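You operate a simulated robot arm through the tools that you are given. There is no shell and no other tool.

You run a simulated robot arm. Do the job below in one go: nothing can be reset, and whatever is moved stays where it is left.

Task
Push the key top in the jig home, clamp, unclamp and tape it.
Fine: clamp till glue squeezes out; cream tape across the wide end; leave the other tape and the blue knob.

Only the result counts: the job must be done as asked and must still hold three seconds after the hand-in. Knocking over, shifting, dropping, spilling or breaking anything else fails it.

Robot
A 6-joint arm with a two-finger gripper, fixed in place. Base frame: the origin is at the foot of the arm, x ahead of it, y to its left, z up; the work surface is at about z = 780. Lengths are in mm, angles in degrees, forces in N, time in s.
With the tool pointing down near the work surface it reaches from about 100 to 700 mm from the base axis. Its first joint turns from -66.0 to 66.0 degrees. Payload 2.45 kg.
The TCP is the grasp point between the finger pads, 30 mm short of the fingertips. In the tool frame z runs along the fingers and y along their closing line. The gripper opens to 106 mm. The gripper's body begins 79 mm behind the TCP.
Orientation is that of the tool frame in the base frame, as a unit quaternion [x, y, z, w]. With the fingers straight down and closing along the base's y, the tool's x points along the base's -x, its y along +y and its z along -z.

Tools
- The arm moves only by the tool jog_arm. Its argument "targets" is a list of rows, each a list of 2 entries, a list of its own where there are three numbers: the shift along the base's x, y, z in m, then the turn, a rotation vector about the base's x, y, z in degrees. In form: [[[x, y, z], [ax, ay, az]], ...]. A call has 1 to 20 rows; each row shifts and turns the commanded pose from where the row before left it. "jaw" is the finger opening in m, from 0 to 0.106, set as the call begins (left out, the last holds). Each row takes 0.2 s and may step no farther than 50 mm and 8.6 degrees from the row before; otherwise, or with a gripper value out of range, the whole call is refused. Where a pose cannot be reached the arm comes as near as it can. A force on the tool above 40 N (or 10 N above the force at the start of the call, whichever is more), or a blocked arm, ends the call early, and 0.2 s more pass. Each finger travels about 153 mm/s and halts on what it meets, pressing with about 21 N; the grip force reading is that of the motor and also rises with nothing between the fingers. The clock runs only during rows and for 0.2 s after the last one: add rows that do not move to give the fingers time. The reply holds the time, the measured pose of the TCP, the force on the tool along the base axes, the opening and the grip force, in the units named above and with some noise, with the torque about the TCP (base axes, N m) and any sound that the robot's microphone picked up.
- Cameras (640 x 400 px; columns grow to the right, rows downward): "scene" is fixed at [65.3, 430.4, 1386.2]; the picture's right is [-0.61, -0.79, 0.00], its down [-0.56, 0.43, -0.70] and it looks along [0.56, -0.43, -0.71] (base axes); focal length 320 px, centre (320, 200). "wrist" rides on the gripper at [76, -2, -106] in the tool frame; the picture's right is [0.02, 1.00, 0.00], its down [-0.78, 0.02, -0.62] and it looks along [-0.62, 0.01, 0.78] (tool axes); focal length 247 px, centre (320, 200). There is no depth. A picture from a camera that has moved, and an enlarged one, comes with that camera's place and axes in the base frame and with its lens.
- grab_frame(camera): a new picture of that camera. It takes no simulated time.
- enlarge(camera, box): a new picture of the part [left, top, right, bottom] of that camera's present view, enlarged. It takes no simulated time.
- hand_in(): hands the job in; it is judged then, once.

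Nothing tells you positions but the pictures and the camera data. Unless the task says otherwise, let go and move clear before handing in.

The tools are called after ">>>" as a command line: name --argument value ..., lists and objects as JSON in quotes. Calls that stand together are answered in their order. jog_arm: Moves the arm, as the interface text tells. Its arguments: {"type":"object","properties":{"targets":{"type":"array","items":{"type":"array"}},"jaw":{"type":"number"}},"required":["targets"]} The other tools are called the same way: grab_frame (camera) takes a picture; enlarge (camera, box) takes an enlarged picture of a part of a camera's view; hand_in () hands the job in.

At the start:

```text
time_s: 0.0
tcp_pos: [195.6, 246.5, 1186.6]
ee_rot: [-0.001, 1.0, 0.001, 0.0]
wrist_force: [-0.4, 0.6, 0.1]
moment: [-0.03, 0.03, 0.04]
width: 106.3
gripper_force: 0.0
```

scene: 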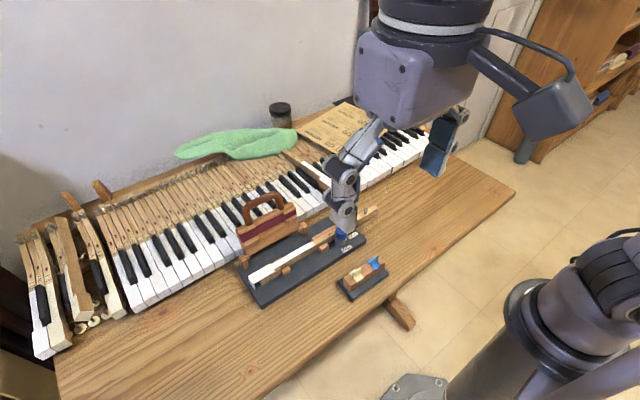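
wrist: 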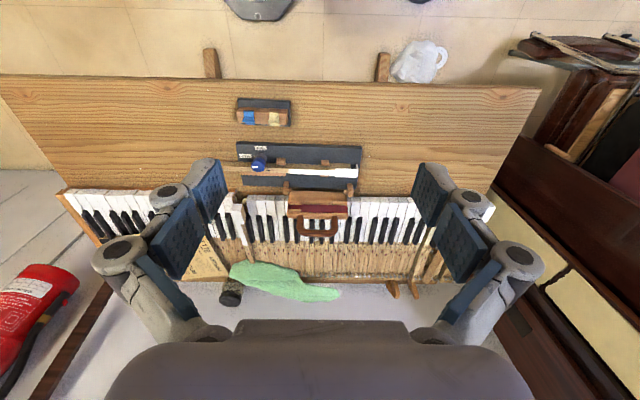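

I see a bench with a keyboard, a dark jig holding a key with a white top, a clamp-like wooden caul with handle behind it, a blue knob, and a small tape holder with blue and cream tape. I'll enlarge the views to understand them before moving.

>>> enlarge --camera "scene" --box '[220, 180, 400, 310]'

>>> enlarge --camera "wrist" --box '[220, 80, 380, 250]'

>>> enlarge --camera "scene" --box '[320, 225, 400, 305]'

```text
3.08 times, centred on (310, 245) of scene
camera zoom: at [65.3, 430.4, 1386.2], right [-0.61, -0.79, 0.0], down [-0.56, 0.43, -0.7], along [0.56, -0.43, -0.71], focal length 986 px, centre (351, 62)
```

zoom: 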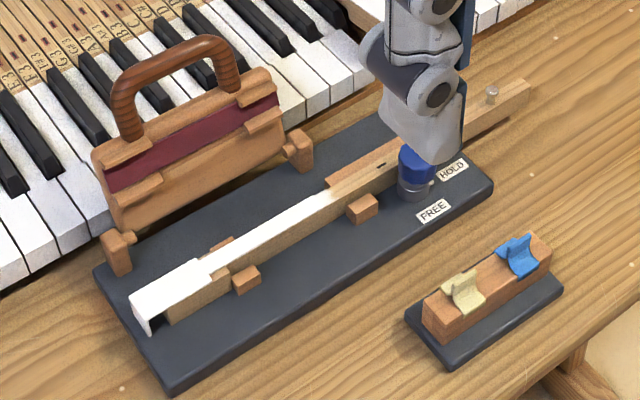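

```text
2.35 times, centred on (300, 165) of wrist
camera zoom: at [118.0, 244.7, 1294.2], right [-0.02, 1.0, 0.0], down [0.78, 0.02, 0.62], along [0.62, 0.01, -0.78], focal length 581 px, centre (367, 282)
```

zoom: 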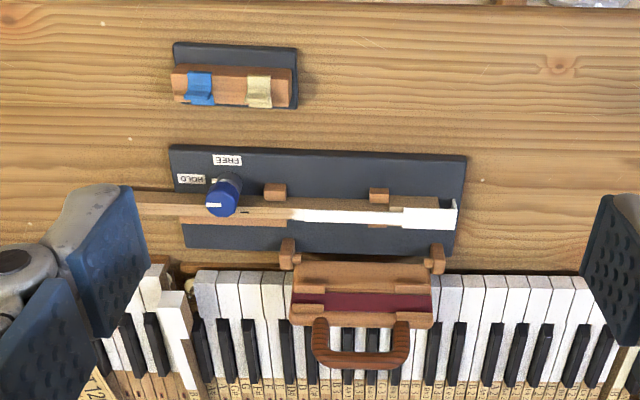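

```text
5.00 times, centred on (360, 265) of scene
camera zoom: at [65.3, 430.4, 1386.2], right [-0.61, -0.79, 0.0], down [-0.56, 0.43, -0.7], along [0.56, -0.43, -0.71], focal length 1602 px, centre (120, -125)
```

zoom: 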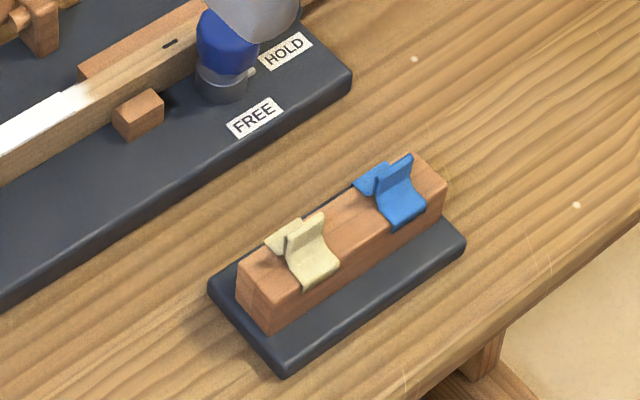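

The key lies along y in the jig with its white top overhanging the wide (+y) end; the hinged caul stands open on the far side and the tape holder sits nearer the robot. I'll lower the arm a bit, well clear of everything, for a closer look.

>>> jog_arm --targets '[[[0.02, 0.0, -0.04], [0, 0, 0]], [[0.02, 0.0, -0.04], [0, 0, 0]], [[0.02, 0.0, -0.04], [0, 0, 0]], [[0.02, 0.0, -0.04], [0, 0, 0]], [[0, 0, 0], [0, 0, 0]]]'

```text
time_s: 1.2
tcp_pos: [275.6, 245.2, 1029.2]
ee_rot: [0.0, 1.0, 0.0, 0.0]
wrist_force: [-0.4, 0.5, -0.2]
moment: [0.02, -0.02, 0.01]
width: 106.3
gripper_force: 0.0
```

The arm is at about (276, 245, 1029), open and clear. I'll take pictures from here.

>>> grab_frame --camera "wrist"

>>> grab_frame --camera "scene"

>>> enlarge --camera "wrist" --box '[200, 60, 440, 210]'

```text
taken
camera wrist: at [198.5, 243.4, 1135.7], right [-0.02, 1.0, 0.0], down [0.78, 0.02, 0.62], along [0.62, 0.01, -0.78], focal length 247 px, centre (320, 200)
```

wrist: 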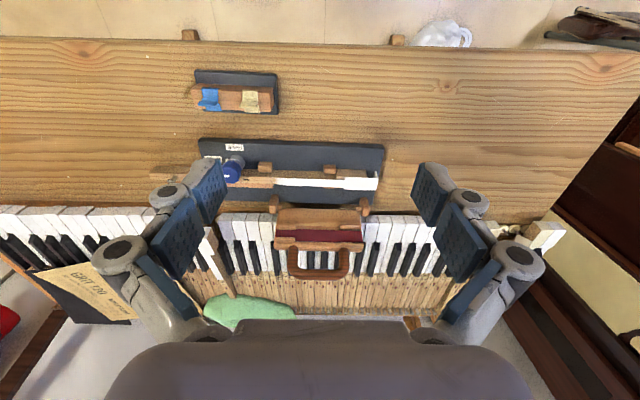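

```text
taken
```

scene: 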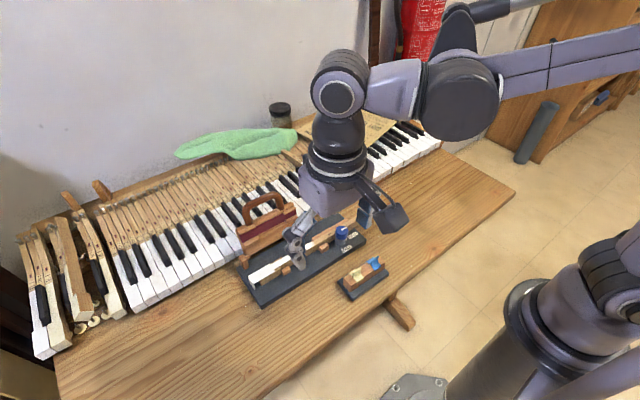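

```text
2.67 times, centred on (320, 135) of wrist
camera zoom: at [198.5, 243.4, 1135.7], right [-0.02, 1.0, 0.0], down [0.78, 0.02, 0.62], along [0.62, 0.01, -0.78], focal length 659 px, centre (320, 373)
```

zoom: 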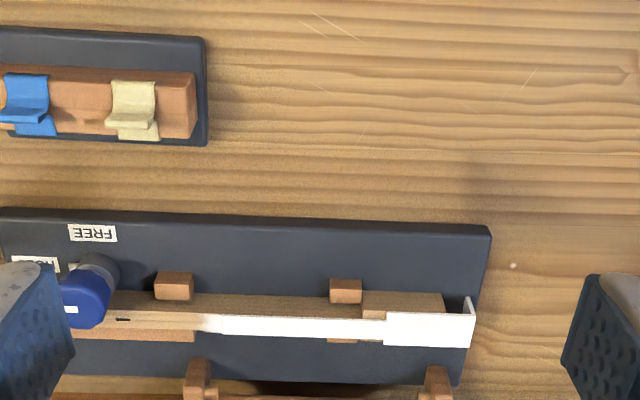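

Now I'll look closely from the fixed camera at the two ends of the key, the caul and the tape holder.

>>> enlarge --camera "scene" --box '[230, 235, 310, 305]'

>>> enlarge --camera "scene" --box '[230, 185, 320, 265]'

>>> enlarge --camera "scene" --box '[300, 195, 400, 305]'

>>> enlarge --camera "scene" --box '[335, 245, 395, 305]'

```text
5.71 times, centred on (270, 270) of scene
camera zoom: at [65.3, 430.4, 1386.2], right [-0.61, -0.79, 0.0], down [-0.56, 0.43, -0.7], along [0.56, -0.43, -0.71], focal length 1830 px, centre (606, -200)
```

zoom: 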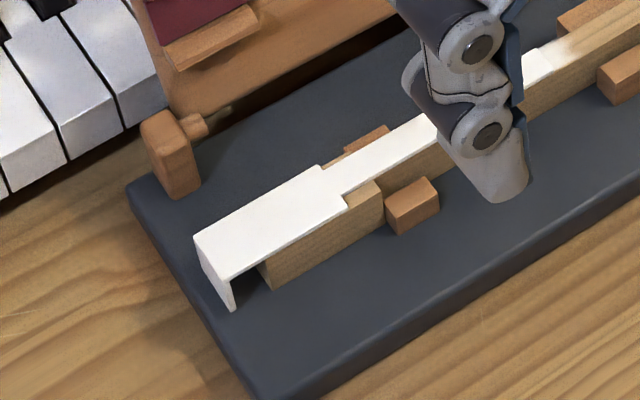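

```text
5.00 times, centred on (275, 225) of scene
camera zoom: at [65.3, 430.4, 1386.2], right [-0.61, -0.79, 0.0], down [-0.56, 0.43, -0.7], along [0.56, -0.43, -0.71], focal length 1602 px, centre (545, 75)
```

zoom: 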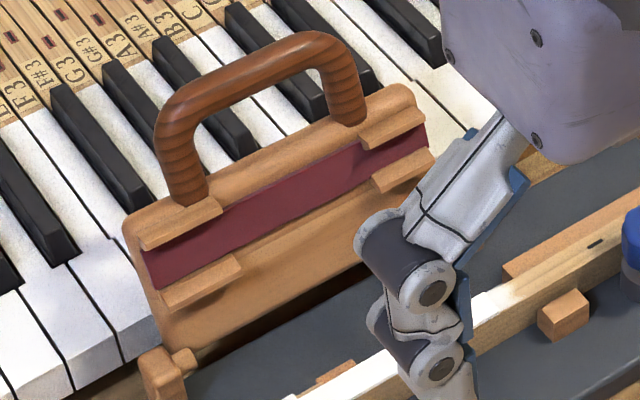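

```text
3.64 times, centred on (350, 250) of scene
camera zoom: at [65.3, 430.4, 1386.2], right [-0.61, -0.79, 0.0], down [-0.56, 0.43, -0.7], along [0.56, -0.43, -0.71], focal length 1165 px, centre (211, 18)
```

zoom: 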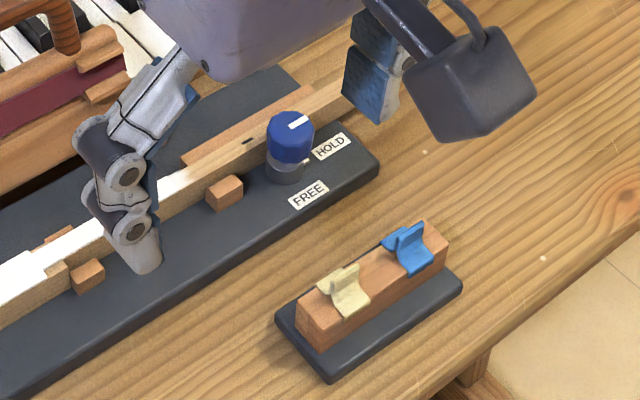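

```text
6.67 times, centred on (365, 275) of scene
camera zoom: at [65.3, 430.4, 1386.2], right [-0.61, -0.79, 0.0], down [-0.56, 0.43, -0.7], along [0.56, -0.43, -0.71], focal length 2136 px, centre (20, -300)
```

zoom: 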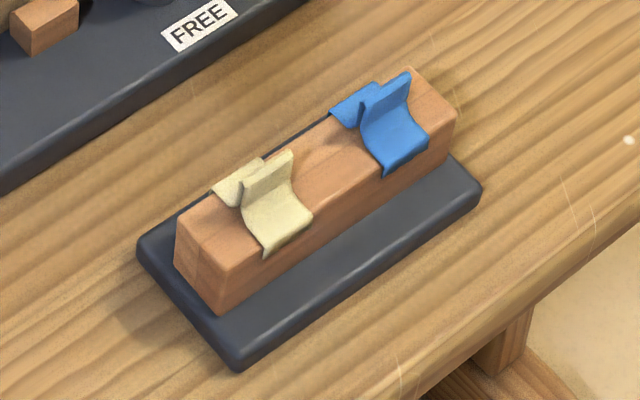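

The caul stands nearly upright with its handle on top at roughly (450, 248, 980), the key top is at z≈824 with its wide end around (413, 334), and the tape holder is near (297, 131). I'll swing the wrist camera round to the +y side for a profile view of the lip, hinge and caul.

>>> jog_arm --targets '[[[0.011, 0.015, 0], [0, 0, -8.2]], [[0.011, 0.015, 0], [0, 0, -8.2]], [[0.011, 0.015, 0], [0, 0, -8.2]], [[0.011, 0.015, 0], [0, 0, -8.2]], [[0.011, 0.015, 0], [0, 0, -8.2]], [[0.011, 0.015, 0], [0, 0, -8.2]], [[0.011, 0.015, 0], [0, 0, -8.2]], [[0.011, 0.015, 0], [0, 0, -8.2]], [[0.011, 0.015, 0], [0, 0, -8.2]], [[0.011, 0.015, 0], [0, 0, -8.2]], [[0.011, 0.015, 0], [0, 0, -8.0]], [[0, 0, 0], [0, 0, 0]]]'

```text
time_s: 3.8
tcp_pos: [395.9, 412.1, 1027.8]
ee_rot: [0.708, 0.707, 0.001, 0.001]
wrist_force: [-0.1, 0.3, -0.5]
moment: [-0.02, 0.02, -0.02]
width: 106.0
gripper_force: 0.1
```

The tool is now turned with the fingers closing along x and the camera on the +y side. I'll look.

>>> grab_frame --camera "wrist"

>>> grab_frame --camera "scene"

```text
taken
camera wrist: at [393.3, 487.8, 1134.7], right [1.0, 0.02, 0.0], down [0.01, -0.78, 0.62], along [0.01, -0.62, -0.78], focal length 247 px, centre (320, 200)
```

wrist: 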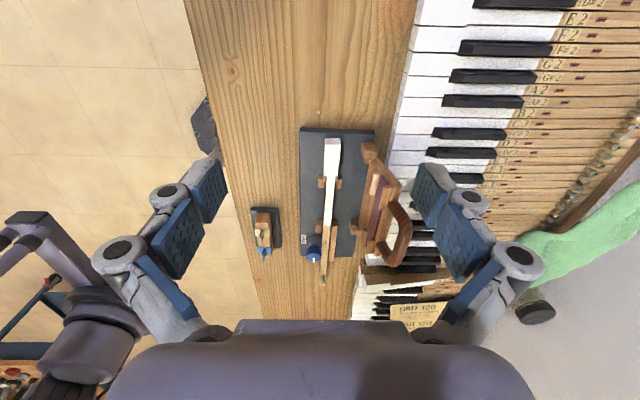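

```text
taken
```

scene: 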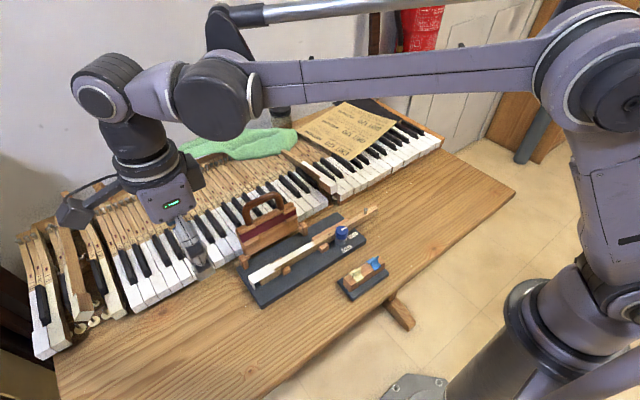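

>>> enlarge --camera "wrist" --box '[240, 110, 440, 290]'

>>> enlarge --camera "wrist" --box '[290, 115, 430, 205]'

>>> enlarge --camera "scene" --box '[225, 185, 385, 310]'

```text
2.22 times, centred on (340, 200) of wrist
camera zoom: at [393.3, 487.8, 1134.7], right [1.0, 0.02, 0.0], down [0.01, -0.78, 0.62], along [0.01, -0.62, -0.78], focal length 549 px, centre (276, 200)
```

zoom: 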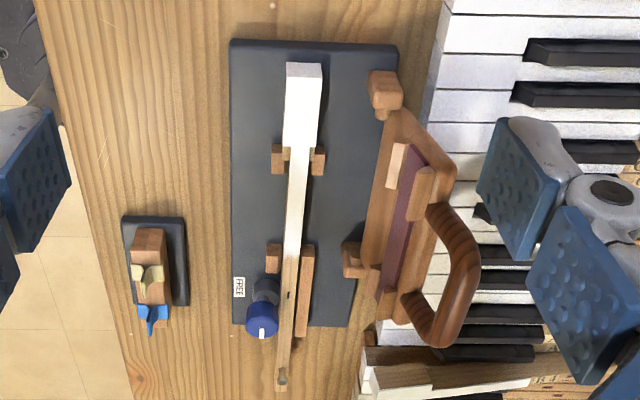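

```text
4.44 times, centred on (360, 160) of wrist
camera zoom: at [393.3, 487.8, 1134.7], right [1.0, 0.02, 0.0], down [0.01, -0.78, 0.62], along [0.01, -0.62, -0.78], focal length 1098 px, centre (142, 378)
```

zoom: 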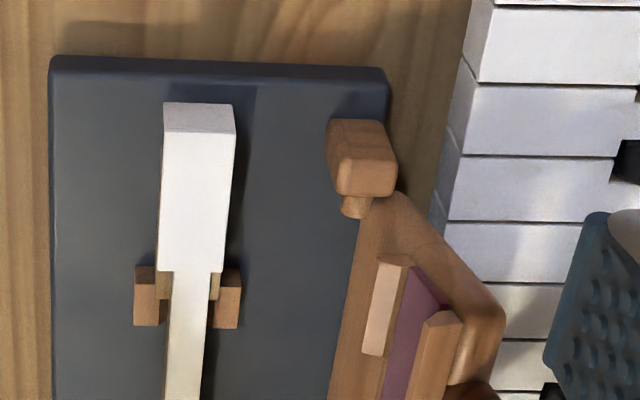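

```text
3.20 times, centred on (305, 248) of scene
camera zoom: at [65.3, 430.4, 1386.2], right [-0.61, -0.79, 0.0], down [-0.56, 0.43, -0.7], along [0.56, -0.43, -0.71], focal length 1025 px, centre (368, 48)
```

zoom: 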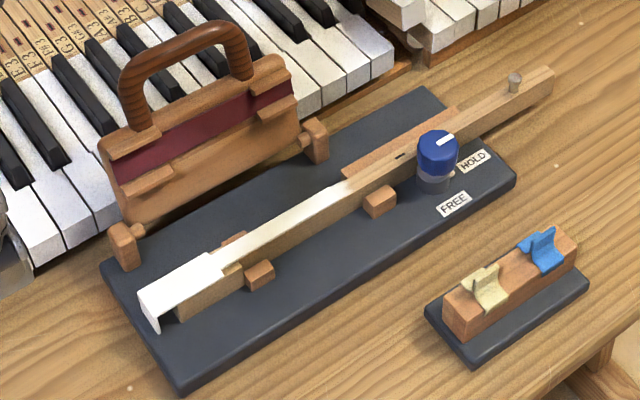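

The hinge axis runs along y at about x=467, z=820, and the caul leans back open with its handle near (510, 240, 905). The key top's lip is at y≈336 (z 804–824, x 402–424) and must go about 10 mm in −y. I'll close the fingers and come down in front of the lip, stopping high first.

>>> jog_arm --targets '[[[0.004, -0.01, -0.03], [0, 0, -1.5]], [[0.004, -0.01, -0.03], [0, 0, 0]], [[0.004, -0.01, -0.03], [0, 0, 0]], [[0.005, -0.015, -0.03], [0, 0, 0]], [[0, 0, 0], [0, 0, 0]]]' --jaw 0.0

```text
time_s: 5.0
tcp_pos: [415.0, 365.8, 908.9]
ee_rot: [0.716, 0.698, 0.0, 0.0]
wrist_force: [-0.1, -0.4, 0.5]
moment: [-0.03, 0.01, 0.0]
width: 0.1
gripper_force: 20.7
```

>>> enlarge --camera "scene" --box '[210, 190, 370, 310]'

>>> grab_frame --camera "wrist"

```text
3.33 times, centred on (290, 250) of scene
camera zoom: at [65.3, 430.4, 1386.2], right [-0.61, -0.79, 0.0], down [-0.56, 0.43, -0.7], along [0.56, -0.43, -0.71], focal length 1068 px, centre (420, 33)
```

zoom: 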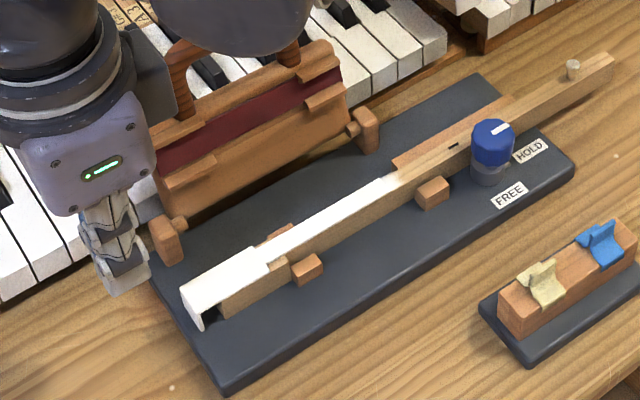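

```text
taken
camera wrist: at [413.5, 442.6, 1015.3], right [1.0, 0.0, 0.0], down [0.0, -0.78, 0.62], along [0.0, -0.62, -0.78], focal length 247 px, centre (320, 200)
```

wrist: 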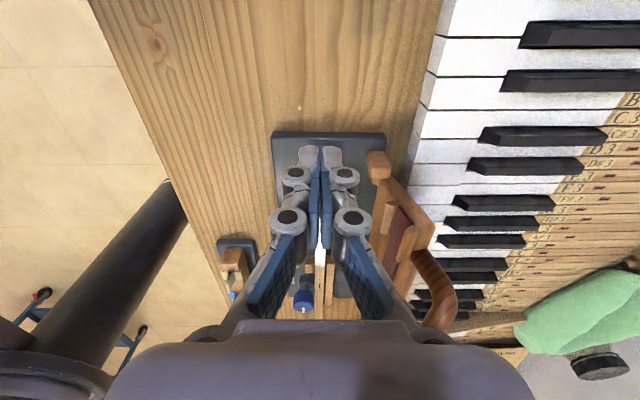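

The closed fingers hang in front of the lip at y≈366. I'll lower to a tip height of about 811 and then approach the lip in small steps.

>>> jog_arm --targets '[[[0, 0, -0.03], [0, 0, 0]], [[-0.001, 0, -0.025], [0, 0, 0]], [[0, 0, -0.012], [0, 0, 0]], [[0, 0, 0], [0, 0, 0]]]'

>>> enlarge --camera "scene" --box '[220, 220, 310, 310]'

```text
time_s: 6.0
tcp_pos: [413.3, 368.5, 839.9]
ee_rot: [0.716, 0.698, 0.001, 0.001]
wrist_force: [-0.5, -0.8, -0.5]
moment: [0.04, 0.01, -0.03]
width: 0.0
gripper_force: 21.3
```

```text
4.44 times, centred on (265, 265) of scene
camera zoom: at [65.3, 430.4, 1386.2], right [-0.61, -0.79, 0.0], down [-0.56, 0.43, -0.7], along [0.56, -0.43, -0.71], focal length 1424 px, centre (564, -89)
```

zoom: 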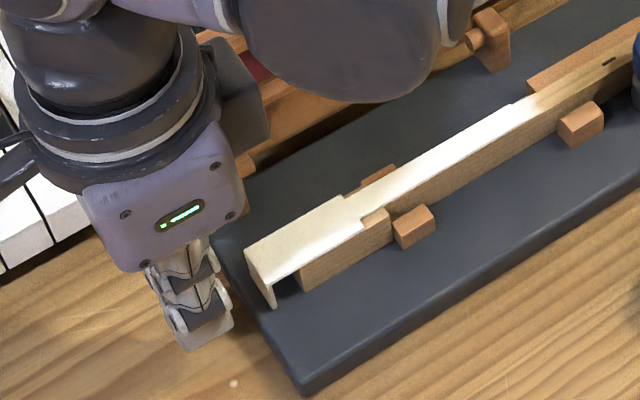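

The fingertips are in line with the lip at the right height, about 19 mm short of it. I'll approach and watch the force.

>>> jog_arm --targets '[[[-0.0002, -0.007, 0], [0, 0, 0]], [[-0.0002, -0.007, 0], [0, 0, 0]], [[0, 0, 0], [0, 0, 0]]]'

>>> enlarge --camera "scene" --box '[240, 240, 310, 310]'

```text
time_s: 6.8
tcp_pos: [412.7, 353.1, 840.5]
ee_rot: [0.717, 0.697, 0.0, 0.001]
wrist_force: [-1.1, -0.4, -0.3]
moment: [-0.03, -0.03, 0.01]
width: 0.2
gripper_force: 21.1
```

```text
5.71 times, centred on (275, 275) of scene
camera zoom: at [65.3, 430.4, 1386.2], right [-0.61, -0.79, 0.0], down [-0.56, 0.43, -0.7], along [0.56, -0.43, -0.71], focal length 1830 px, centre (577, -229)
```

zoom: 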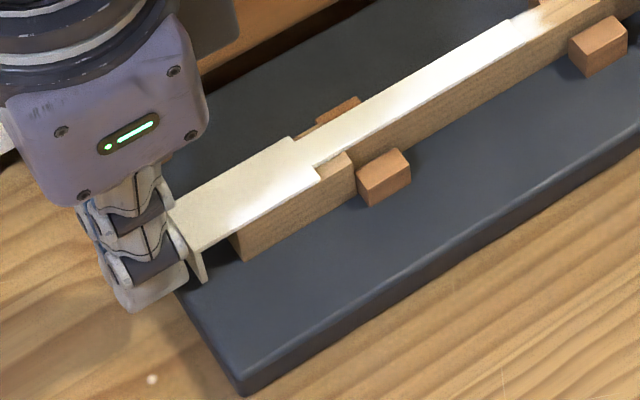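

The finger is just short of the lip. I'll continue in 2 mm steps.

>>> jog_arm --targets '[[[-0.0001, -0.002, 0], [0, 0, 0]], [[-0.0001, -0.002, 0], [0, 0, 0]], [[0, -0.002, 0], [0, 0, 0]], [[0, 0, 0], [0, 0, 0]]]'

>>> enlarge --camera "scene" --box '[240, 240, 310, 310]'

```text
time_s: 7.8
tcp_pos: [411.5, 348.0, 840.7]
ee_rot: [0.716, 0.698, 0.0, 0.0]
wrist_force: [1.0, 0.0, 0.5]
moment: [0.01, 0.02, 0.03]
width: 6.0
gripper_force: 21.3
```

```text
5.71 times, centred on (275, 275) of scene
camera zoom: at [65.3, 430.4, 1386.2], right [-0.61, -0.79, 0.0], down [-0.56, 0.43, -0.7], along [0.56, -0.43, -0.71], focal length 1830 px, centre (577, -229)
```

zoom: 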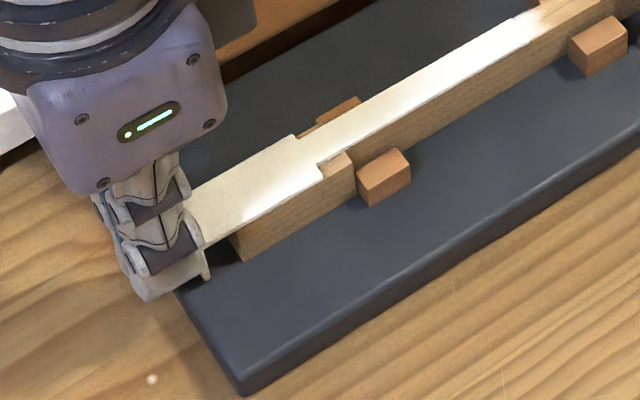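

The lip is in contact and began to slide, but the opening reading jumped to 6 mm. I'll look at the fingers before pushing on.

>>> enlarge --camera "wrist" --box '[250, 110, 390, 210]'

>>> enlarge --camera "scene" --box '[245, 255, 275, 285]'

```text
4.00 times, centred on (320, 160) of wrist
camera zoom: at [411.3, 423.4, 947.5], right [1.0, 0.0, 0.0], down [0.0, -0.78, 0.62], along [0.0, -0.62, -0.78], focal length 988 px, centre (320, 360)
```

zoom: 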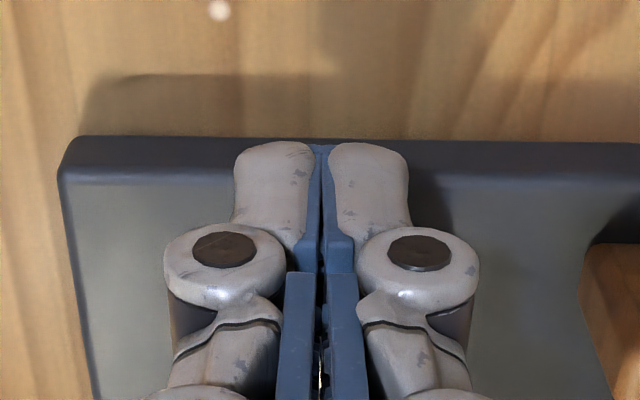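

```text
13.33 times, centred on (260, 270) of scene
camera zoom: at [65.3, 430.4, 1386.2], right [-0.61, -0.79, 0.0], down [-0.56, 0.43, -0.7], along [0.56, -0.43, -0.71], focal length 4271 px, centre (1120, -733)
```

zoom: 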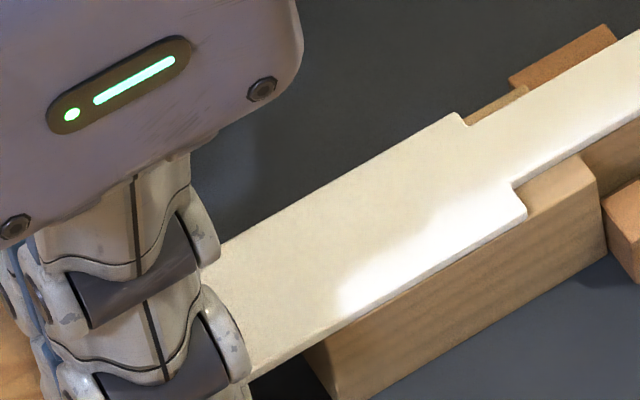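

The fingers are intact and the lip is being pushed with very little force. I'll continue pushing in small steps.

>>> jog_arm --targets '[[[0, -0.002, 0], [0, 0, 0]], [[-0.0001, -0.002, 0], [0, 0, 0]], [[0, -0.001, 0], [0, 0, 0]], [[0, 0, 0], [0, 0, 0]]]'

>>> enlarge --camera "scene" --box '[240, 240, 310, 310]'

```text
time_s: 8.8
tcp_pos: [411.5, 341.2, 840.4]
ee_rot: [0.716, 0.698, 0.002, 0.0]
wrist_force: [-0.3, -0.1, 0.7]
moment: [-0.01, 0.0, -0.02]
width: 0.1
gripper_force: 21.0
```

```text
5.71 times, centred on (275, 275) of scene
camera zoom: at [65.3, 430.4, 1386.2], right [-0.61, -0.79, 0.0], down [-0.56, 0.43, -0.7], along [0.56, -0.43, -0.71], focal length 1830 px, centre (577, -229)
```

zoom: 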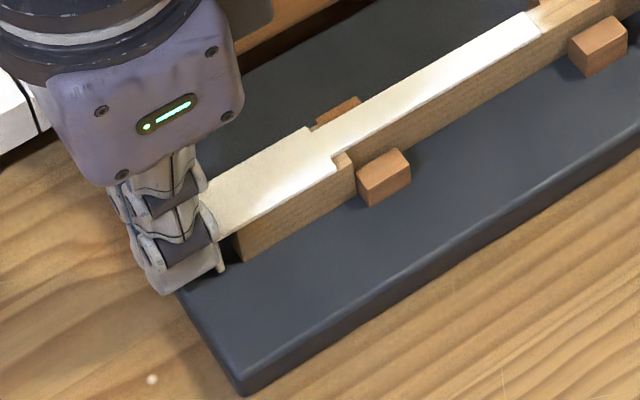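

The top slides straight; about 4–5 mm of gap remains between lip and stick. I'll continue in 1 mm steps.

>>> jog_arm --targets '[[[0, -0.001, 0], [0, 0, 0]], [[0, -0.001, 0], [0, 0, 0]], [[-0.0001, -0.001, 0], [0, 0, 0]], [[0, 0, 0], [0, 0, 0]]]'

>>> enlarge --camera "scene" --box '[240, 240, 310, 310]'

```text
time_s: 9.8
tcp_pos: [411.8, 339.0, 839.9]
ee_rot: [0.716, 0.698, -0.001, 0.001]
wrist_force: [-0.2, 0.6, -0.4]
moment: [0.0, 0.0, 0.02]
width: 0.1
gripper_force: 21.1
```

```text
5.71 times, centred on (275, 275) of scene
camera zoom: at [65.3, 430.4, 1386.2], right [-0.61, -0.79, 0.0], down [-0.56, 0.43, -0.7], along [0.56, -0.43, -0.71], focal length 1830 px, centre (577, -229)
```

zoom: 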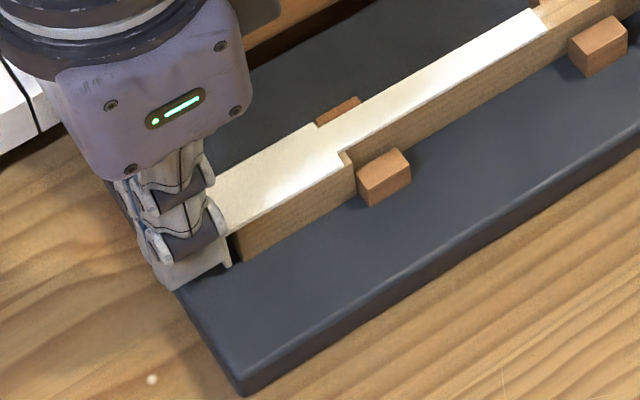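

About 2 mm of gap is left. I'll keep going gently.

>>> jog_arm --targets '[[[0, -0.001, 0], [0, 0, 0]], [[0, -0.0005, 0], [0, 0, 0]], [[0, 0, 0], [0, 0, 0]]]'

>>> enlarge --camera "scene" --box '[250, 250, 300, 300]'

```text
time_s: 10.6
tcp_pos: [411.1, 337.3, 840.5]
ee_rot: [0.716, 0.698, 0.0, 0.001]
wrist_force: [0.3, -0.4, -0.3]
moment: [0.0, 0.04, 0.02]
width: 0.2
gripper_force: 20.7
```

```text
8.00 times, centred on (275, 275) of scene
camera zoom: at [65.3, 430.4, 1386.2], right [-0.61, -0.79, 0.0], down [-0.56, 0.43, -0.7], along [0.56, -0.43, -0.71], focal length 2563 px, centre (680, -400)
```

zoom: 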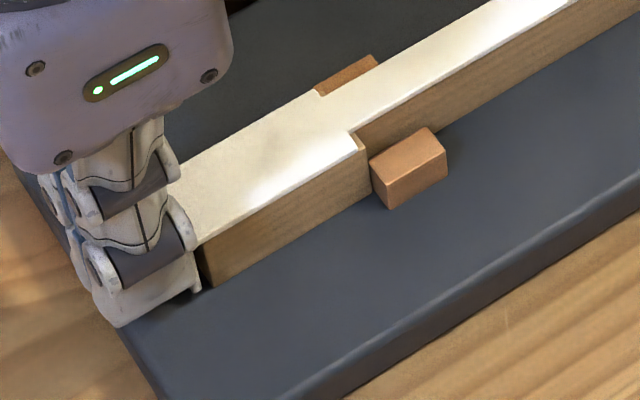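

A sliver of gap remains (about 1 mm). I'll push in half-millimetre steps until the force rises.

>>> jog_arm --targets '[[[0, -0.0005, 0], [0, 0, 0]], [[0, -0.0005, 0], [0, 0, 0]], [[0, 0, 0], [0, 0, 0]]]'

>>> enlarge --camera "scene" --box '[250, 250, 300, 300]'

```text
time_s: 11.4
tcp_pos: [411.3, 336.5, 840.8]
ee_rot: [0.716, 0.698, 0.0, 0.001]
wrist_force: [0.3, -1.6, -0.7]
moment: [0.0, -0.01, -0.02]
width: 0.0
gripper_force: 20.7
```

```text
8.00 times, centred on (275, 275) of scene
camera zoom: at [65.3, 430.4, 1386.2], right [-0.61, -0.79, 0.0], down [-0.56, 0.43, -0.7], along [0.56, -0.43, -0.71], focal length 2563 px, centre (680, -400)
```

zoom: 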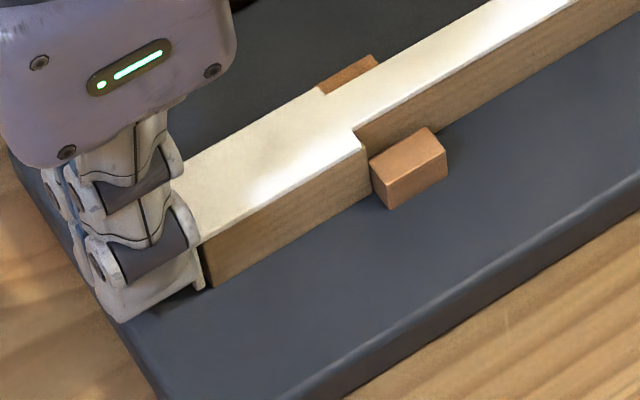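

The lip is nearly touching the stick. I'll take two more half-millimetre steps and read the force.

>>> jog_arm --targets '[[[0, -0.0005, 0], [0, 0, 0]], [[0, 0, 0], [0, 0, 0]]]'

>>> jog_arm --targets '[[[0, -0.0005, 0], [0, 0, 0]], [[0, 0, 0], [0, 0, 0]]]'

>>> enlarge --camera "scene" --box '[250, 250, 300, 300]'

```text
time_s: 12.0
tcp_pos: [411.7, 335.0, 839.9]
ee_rot: [0.717, 0.697, 0.001, 0.0]
wrist_force: [0.3, -0.1, 0.3]
moment: [0.01, 0.0, 0.0]
width: 0.0
gripper_force: 20.8
```

```text
time_s: 12.6
tcp_pos: [411.5, 334.7, 841.6]
ee_rot: [0.716, 0.698, 0.0, 0.001]
wrist_force: [-0.5, -0.2, 1.2]
moment: [-0.03, -0.02, -0.01]
width: 0.2
gripper_force: 20.4
```

```text
8.00 times, centred on (275, 275) of scene
camera zoom: at [65.3, 430.4, 1386.2], right [-0.61, -0.79, 0.0], down [-0.56, 0.43, -0.7], along [0.56, -0.43, -0.71], focal length 2563 px, centre (680, -400)
```

zoom: 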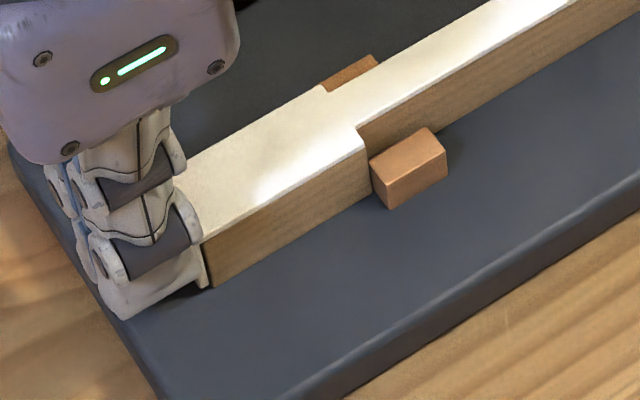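

The gap looks closed but the force has not risen; I'll zoom in on the lip and the notch.

>>> enlarge --camera "scene" --box '[258, 262, 288, 292]'

>>> enlarge --camera "scene" --box '[265, 250, 315, 280]'

```text
13.33 times, centred on (273, 277) of scene
camera zoom: at [65.3, 430.4, 1386.2], right [-0.61, -0.79, 0.0], down [-0.56, 0.43, -0.7], along [0.56, -0.43, -0.71], focal length 4271 px, centre (947, -827)
```

zoom: 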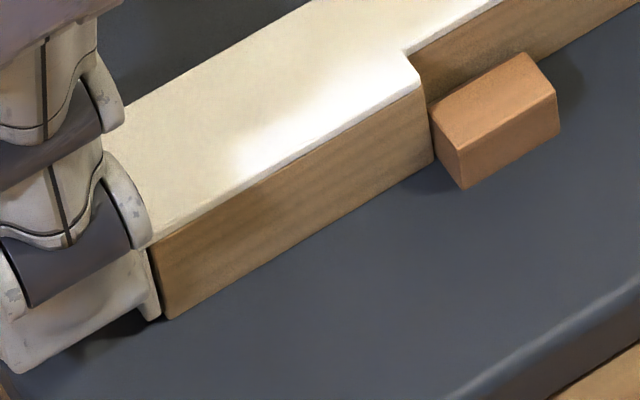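

```text
12.80 times, centred on (290, 265) of scene
camera zoom: at [65.3, 430.4, 1386.2], right [-0.61, -0.79, 0.0], down [-0.56, 0.43, -0.7], along [0.56, -0.43, -0.71], focal length 4100 px, centre (704, -632)
```

zoom: 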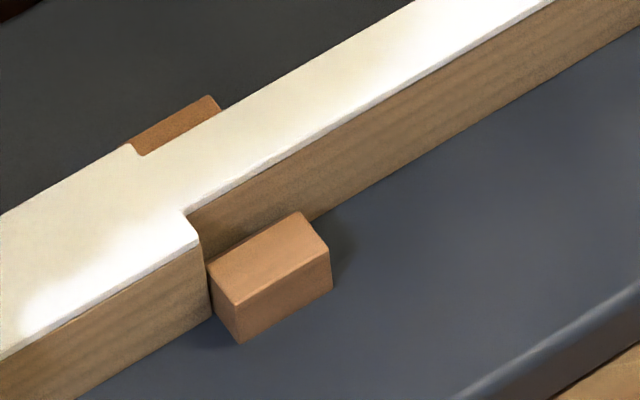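

The notch of the top now coincides with the stick's shoulder and only a hairline remains at the lip. I'll push until I feel the stop.

>>> jog_arm --targets '[[[0, -0.0005, 0], [0, 0, 0]], [[0, 0, 0], [0, 0, 0]]]'

>>> jog_arm --targets '[[[0, -0.0005, 0], [0, 0, 0]], [[0, 0, 0], [0, 0, 0]]]'

>>> enlarge --camera "scene" --box '[258, 262, 288, 292]'

```text
time_s: 13.2
tcp_pos: [412.0, 335.1, 839.9]
ee_rot: [0.717, 0.697, 0.0, 0.001]
wrist_force: [0.2, 0.1, -0.5]
moment: [0.01, 0.0, -0.01]
width: 0.0
gripper_force: 20.8
```

```text
time_s: 13.8
tcp_pos: [412.1, 333.8, 841.2]
ee_rot: [0.717, 0.697, 0.001, 0.001]
wrist_force: [0.0, 1.0, 0.0]
moment: [0.02, 0.03, -0.02]
width: 5.9
gripper_force: 21.3
```

```text
13.33 times, centred on (273, 277) of scene
camera zoom: at [65.3, 430.4, 1386.2], right [-0.61, -0.79, 0.0], down [-0.56, 0.43, -0.7], along [0.56, -0.43, -0.71], focal length 4271 px, centre (947, -827)
```

zoom: 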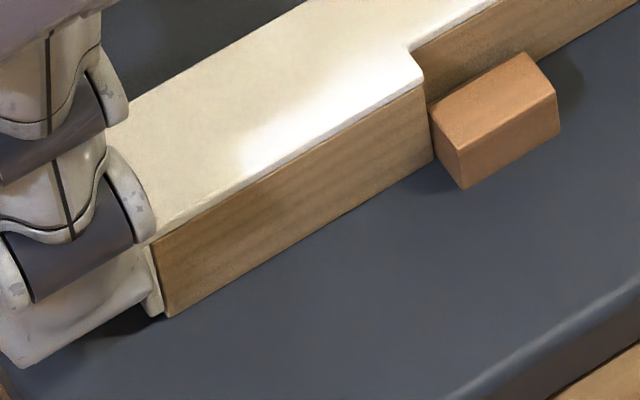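

The lip is now right at the stick with force just beginning to show. I'll take a couple more half-millimetre steps to confirm a solid stop.

>>> jog_arm --targets '[[[0, -0.0005, 0], [0, 0, 0]], [[0, 0, 0], [0, 0, 0]]]'

>>> jog_arm --targets '[[[0, -0.0004, 0], [0, 0, 0]], [[0, 0, 0], [0, 0, 0]]]'

>>> enlarge --camera "scene" --box '[258, 262, 288, 292]'

```text
time_s: 14.4
tcp_pos: [412.0, 333.8, 841.3]
ee_rot: [0.717, 0.697, 0.001, 0.001]
wrist_force: [-1.4, 3.7, -0.6]
moment: [0.07, 0.01, 0.0]
width: 6.1
gripper_force: 20.9
```

```text
time_s: 15.0
tcp_pos: [411.2, 333.5, 841.4]
ee_rot: [0.716, 0.698, 0.001, 0.0]
wrist_force: [0.3, 6.4, 1.0]
moment: [0.11, -0.01, 0.04]
width: 6.0
gripper_force: 20.8
```

```text
13.33 times, centred on (273, 277) of scene
camera zoom: at [65.3, 430.5, 1386.2], right [-0.61, -0.79, 0.0], down [-0.56, 0.43, -0.7], along [0.56, -0.43, -0.71], focal length 4271 px, centre (947, -827)
```

zoom: 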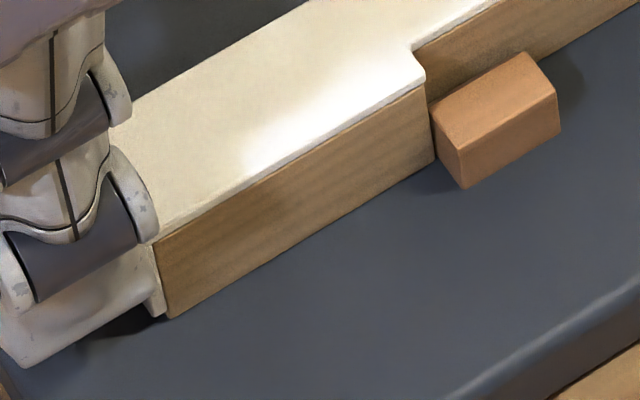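

The force rose steadily to 6.4 N against a solid stop, so the top is home. I'll back off along +y first, then lift clear.

>>> jog_arm --targets '[[[0, 0.005, 0], [0, 0, 0]], [[0, 0.015, 0], [0, 0, 0]], [[0, 0.02, 0.02], [0, 0, 0]], [[0, 0, 0.04], [0, 0, 0]], [[0, 0, 0.04], [0, 0, 0]], [[0, 0, 0.04], [0, 0, 0]], [[0, 0, 0.04], [0, 0, 0]], [[0, 0, 0], [0, 0, 0]]]'

>>> enlarge --camera "scene" --box '[225, 185, 385, 310]'

>>> enlarge --camera "scene" --box '[245, 245, 305, 300]'

>>> grab_frame --camera "wrist"

```text
time_s: 16.8
tcp_pos: [413.0, 371.1, 1021.4]
ee_rot: [0.716, 0.698, 0.0, 0.001]
wrist_force: [0.2, -0.4, 0.7]
moment: [-0.02, 0.0, 0.04]
width: 0.0
gripper_force: 20.6
```

```text
3.20 times, centred on (305, 248) of scene
camera zoom: at [65.3, 430.4, 1386.2], right [-0.61, -0.79, 0.0], down [-0.56, 0.43, -0.7], along [0.56, -0.43, -0.71], focal length 1025 px, centre (368, 48)
```

zoom: 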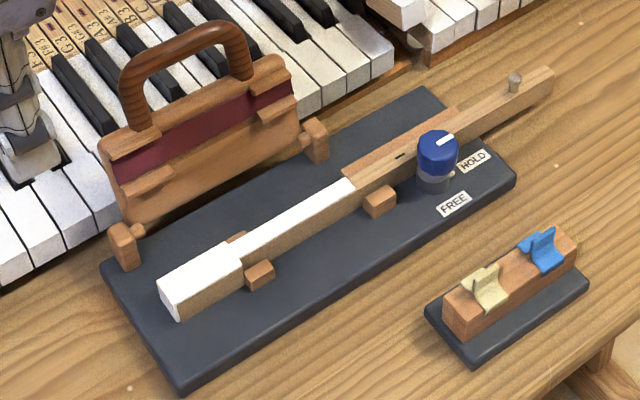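

```text
7.27 times, centred on (275, 272) of scene
camera zoom: at [65.3, 430.4, 1386.2], right [-0.61, -0.79, 0.0], down [-0.56, 0.43, -0.7], along [0.56, -0.43, -0.71], focal length 2330 px, centre (647, -327)
```

zoom: 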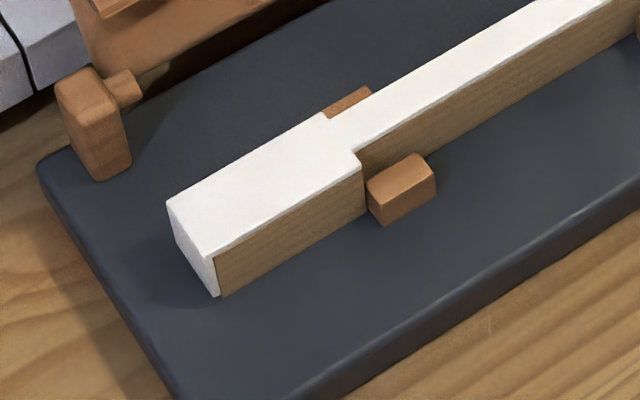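

```text
taken
camera wrist: at [411.7, 447.4, 1128.8], right [1.0, 0.0, 0.0], down [0.0, -0.78, 0.62], along [0.0, -0.62, -0.78], focal length 247 px, centre (320, 200)
```

wrist: 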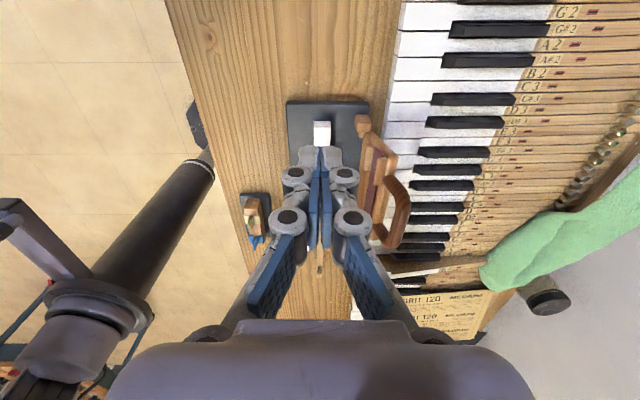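

The top now sits flush against the stick with the lip touching its front. Next is the caul: I estimate the handle bar at about (502, 248, 930), some 115 mm from the hinge axis. I'll move above it, opening the fingers, to measure it better.

>>> jog_arm --targets '[[[0.022, -0.015, 0], [0, 0, 0]], [[0.022, -0.015, 0], [0, 0, 0]], [[0.022, -0.015, 0], [0, 0, 0]], [[0, 0, 0], [0, 0, 0]]]' --jaw 0.05

>>> grab_frame --camera "wrist"

>>> enlarge --camera "wrist" --box '[220, 120, 420, 290]'

>>> enlarge --camera "scene" --box '[225, 165, 325, 255]'

```text
time_s: 17.8
tcp_pos: [477.1, 326.8, 1020.2]
ee_rot: [0.716, 0.698, 0.0, 0.001]
wrist_force: [-0.7, 0.2, 0.1]
moment: [-0.02, -0.02, -0.01]
width: 50.2
gripper_force: 0.0
```

```text
taken
camera wrist: at [476.2, 402.7, 1127.2], right [1.0, 0.0, 0.0], down [0.0, -0.78, 0.62], along [0.0, -0.62, -0.78], focal length 247 px, centre (320, 200)
```

wrist: 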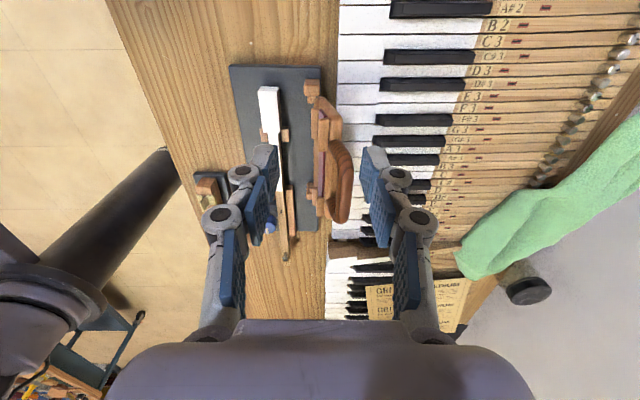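

```text
2.35 times, centred on (320, 205) of wrist
camera zoom: at [476.2, 402.7, 1127.2], right [1.0, 0.0, 0.0], down [0.0, -0.78, 0.62], along [0.0, -0.62, -0.78], focal length 581 px, centre (320, 188)
```

zoom: 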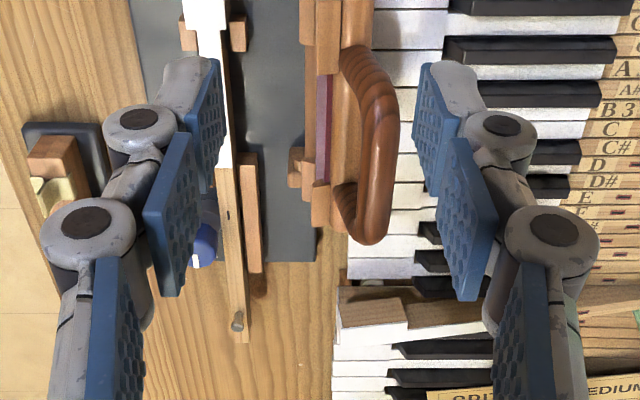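

```text
4.44 times, centred on (275, 210) of scene
camera zoom: at [65.4, 430.4, 1386.2], right [-0.61, -0.79, 0.0], down [-0.56, 0.43, -0.7], along [0.56, -0.43, -0.71], focal length 1424 px, centre (520, 156)
```

zoom: 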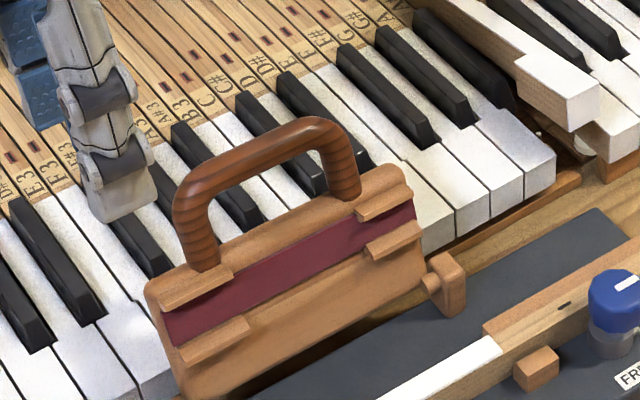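

The handle bar is about 12 mm thick with its centre near (501, 247, 926), and the caul leans back about 17°. I'll bring the open fingers above it so they straddle the bar in x, then check before descending.

>>> jog_arm --targets '[[[0.012, -0.04, 0], [0, 0, 0]], [[0.012, -0.04, 0], [0, 0, 0]], [[0, 0, -0.025], [0, 0, 0]], [[0, 0, 0], [0, 0, 0]]]' --jaw 0.05

>>> grab_frame --camera "wrist"

>>> enlarge --camera "scene" --box '[225, 135, 345, 265]'

```text
time_s: 18.8
tcp_pos: [498.8, 248.1, 994.2]
ee_rot: [0.716, 0.698, 0.0, 0.0]
wrist_force: [-0.2, -0.2, 0.2]
moment: [-0.03, -0.01, 0.01]
width: 49.8
gripper_force: 0.0
```

```text
taken
camera wrist: at [499.3, 325.2, 1100.4], right [1.0, 0.0, 0.0], down [0.0, -0.78, 0.62], along [0.0, -0.62, -0.78], focal length 247 px, centre (320, 200)
```

wrist: 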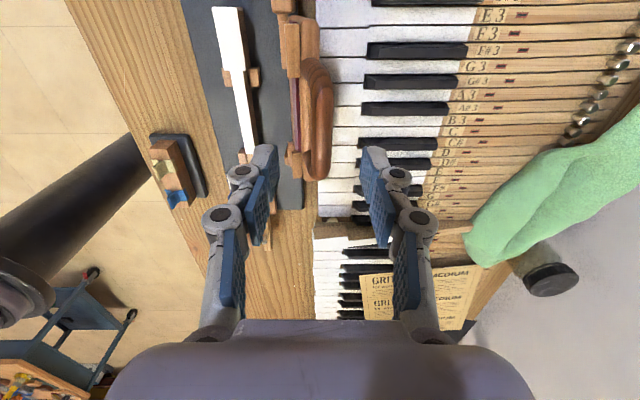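

```text
3.08 times, centred on (285, 200) of scene
camera zoom: at [65.3, 430.4, 1386.2], right [-0.61, -0.79, 0.0], down [-0.56, 0.43, -0.7], along [0.56, -0.43, -0.71], focal length 986 px, centre (428, 200)
```

zoom: 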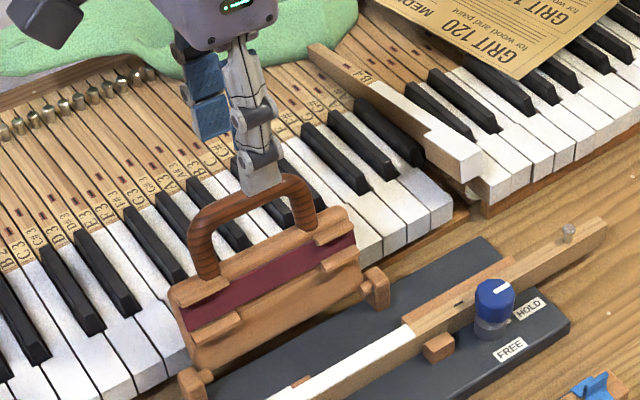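

>>> enlarge --camera "wrist" --box '[240, 30, 400, 210]'

```text
2.22 times, centred on (320, 120) of wrist
camera zoom: at [499.3, 325.2, 1100.4], right [1.0, 0.0, 0.0], down [0.0, -0.78, 0.62], along [0.0, -0.62, -0.78], focal length 549 px, centre (320, 378)
```

zoom: 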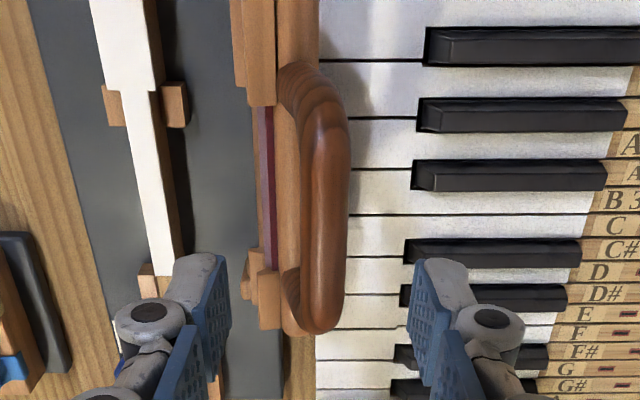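

The bar sits centred between the open fingers (x≈501). I'll lower so the bar is about 12 mm below the grasp point, still with the jaw wide.

>>> jog_arm --targets '[[[0.001, 0, -0.02], [0, 0, 0]], [[0.001, 0, -0.02], [0, 0, 0]], [[0, 0, -0.015], [0, 0, 0]], [[0, 0, 0], [0, 0, 0]]]'

>>> enlarge --camera "wrist" --box '[240, 30, 400, 210]'

>>> enlarge --camera "scene" --box '[225, 155, 325, 255]'

```text
time_s: 19.8
tcp_pos: [501.1, 248.2, 940.7]
ee_rot: [0.716, 0.698, 0.001, 0.0]
wrist_force: [0.3, 0.1, 0.6]
moment: [0.01, -0.01, 0.01]
width: 50.1
gripper_force: 0.0
```

```text
2.22 times, centred on (320, 120) of wrist
camera zoom: at [501.0, 323.5, 1046.5], right [1.0, 0.0, 0.0], down [0.0, -0.78, 0.62], along [0.0, -0.62, -0.78], focal length 549 px, centre (320, 378)
```

zoom: 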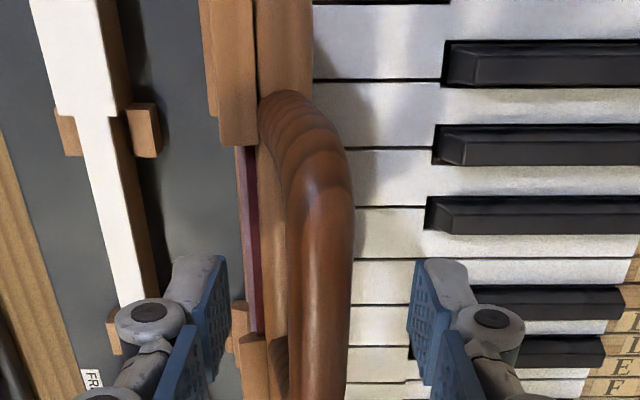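

```text
4.00 times, centred on (275, 205) of scene
camera zoom: at [65.3, 430.4, 1386.2], right [-0.61, -0.79, 0.0], down [-0.56, 0.43, -0.7], along [0.56, -0.43, -0.71], focal length 1281 px, centre (500, 180)
```

zoom: 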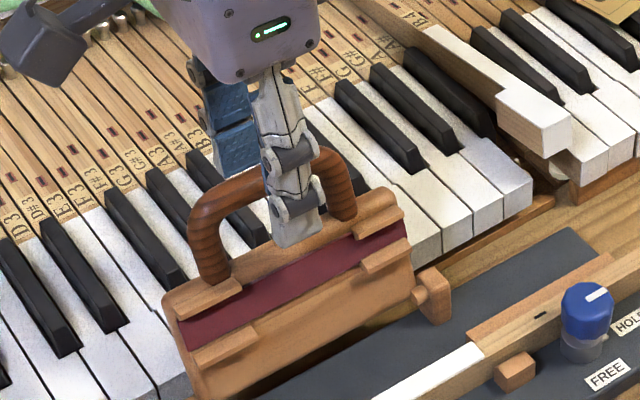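

The bar is centred between the fingers. I'll narrow the jaw to a loose cage of 20 mm around it and begin swinging the caul towards the robot along its arc.

>>> jog_arm --targets '[[[0, 0, 0], [0, 0, 0]], [[0, 0, 0], [0, 0, 0]]]' --jaw 0.02

>>> enlarge --camera "wrist" --box '[240, 60, 400, 210]'

```text
time_s: 20.4
tcp_pos: [501.4, 247.7, 940.2]
ee_rot: [0.716, 0.698, 0.0, 0.001]
wrist_force: [0.5, 0.5, 0.1]
moment: [0.02, -0.01, 0.03]
width: 19.9
gripper_force: 0.1
```

```text
2.67 times, centred on (320, 135) of wrist
camera zoom: at [500.9, 323.6, 1046.8], right [1.0, 0.0, 0.0], down [0.0, -0.78, 0.62], along [0.0, -0.62, -0.78], focal length 659 px, centre (320, 373)
```

zoom: 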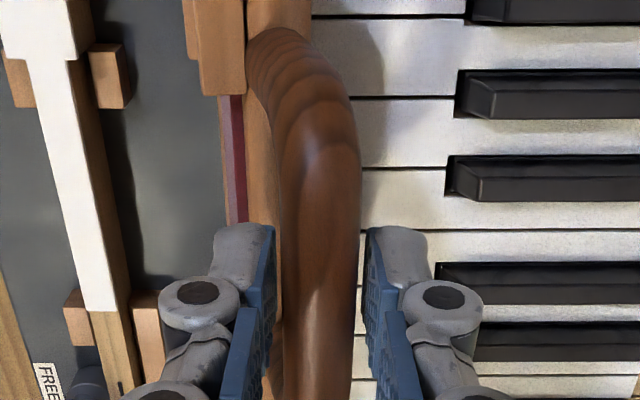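

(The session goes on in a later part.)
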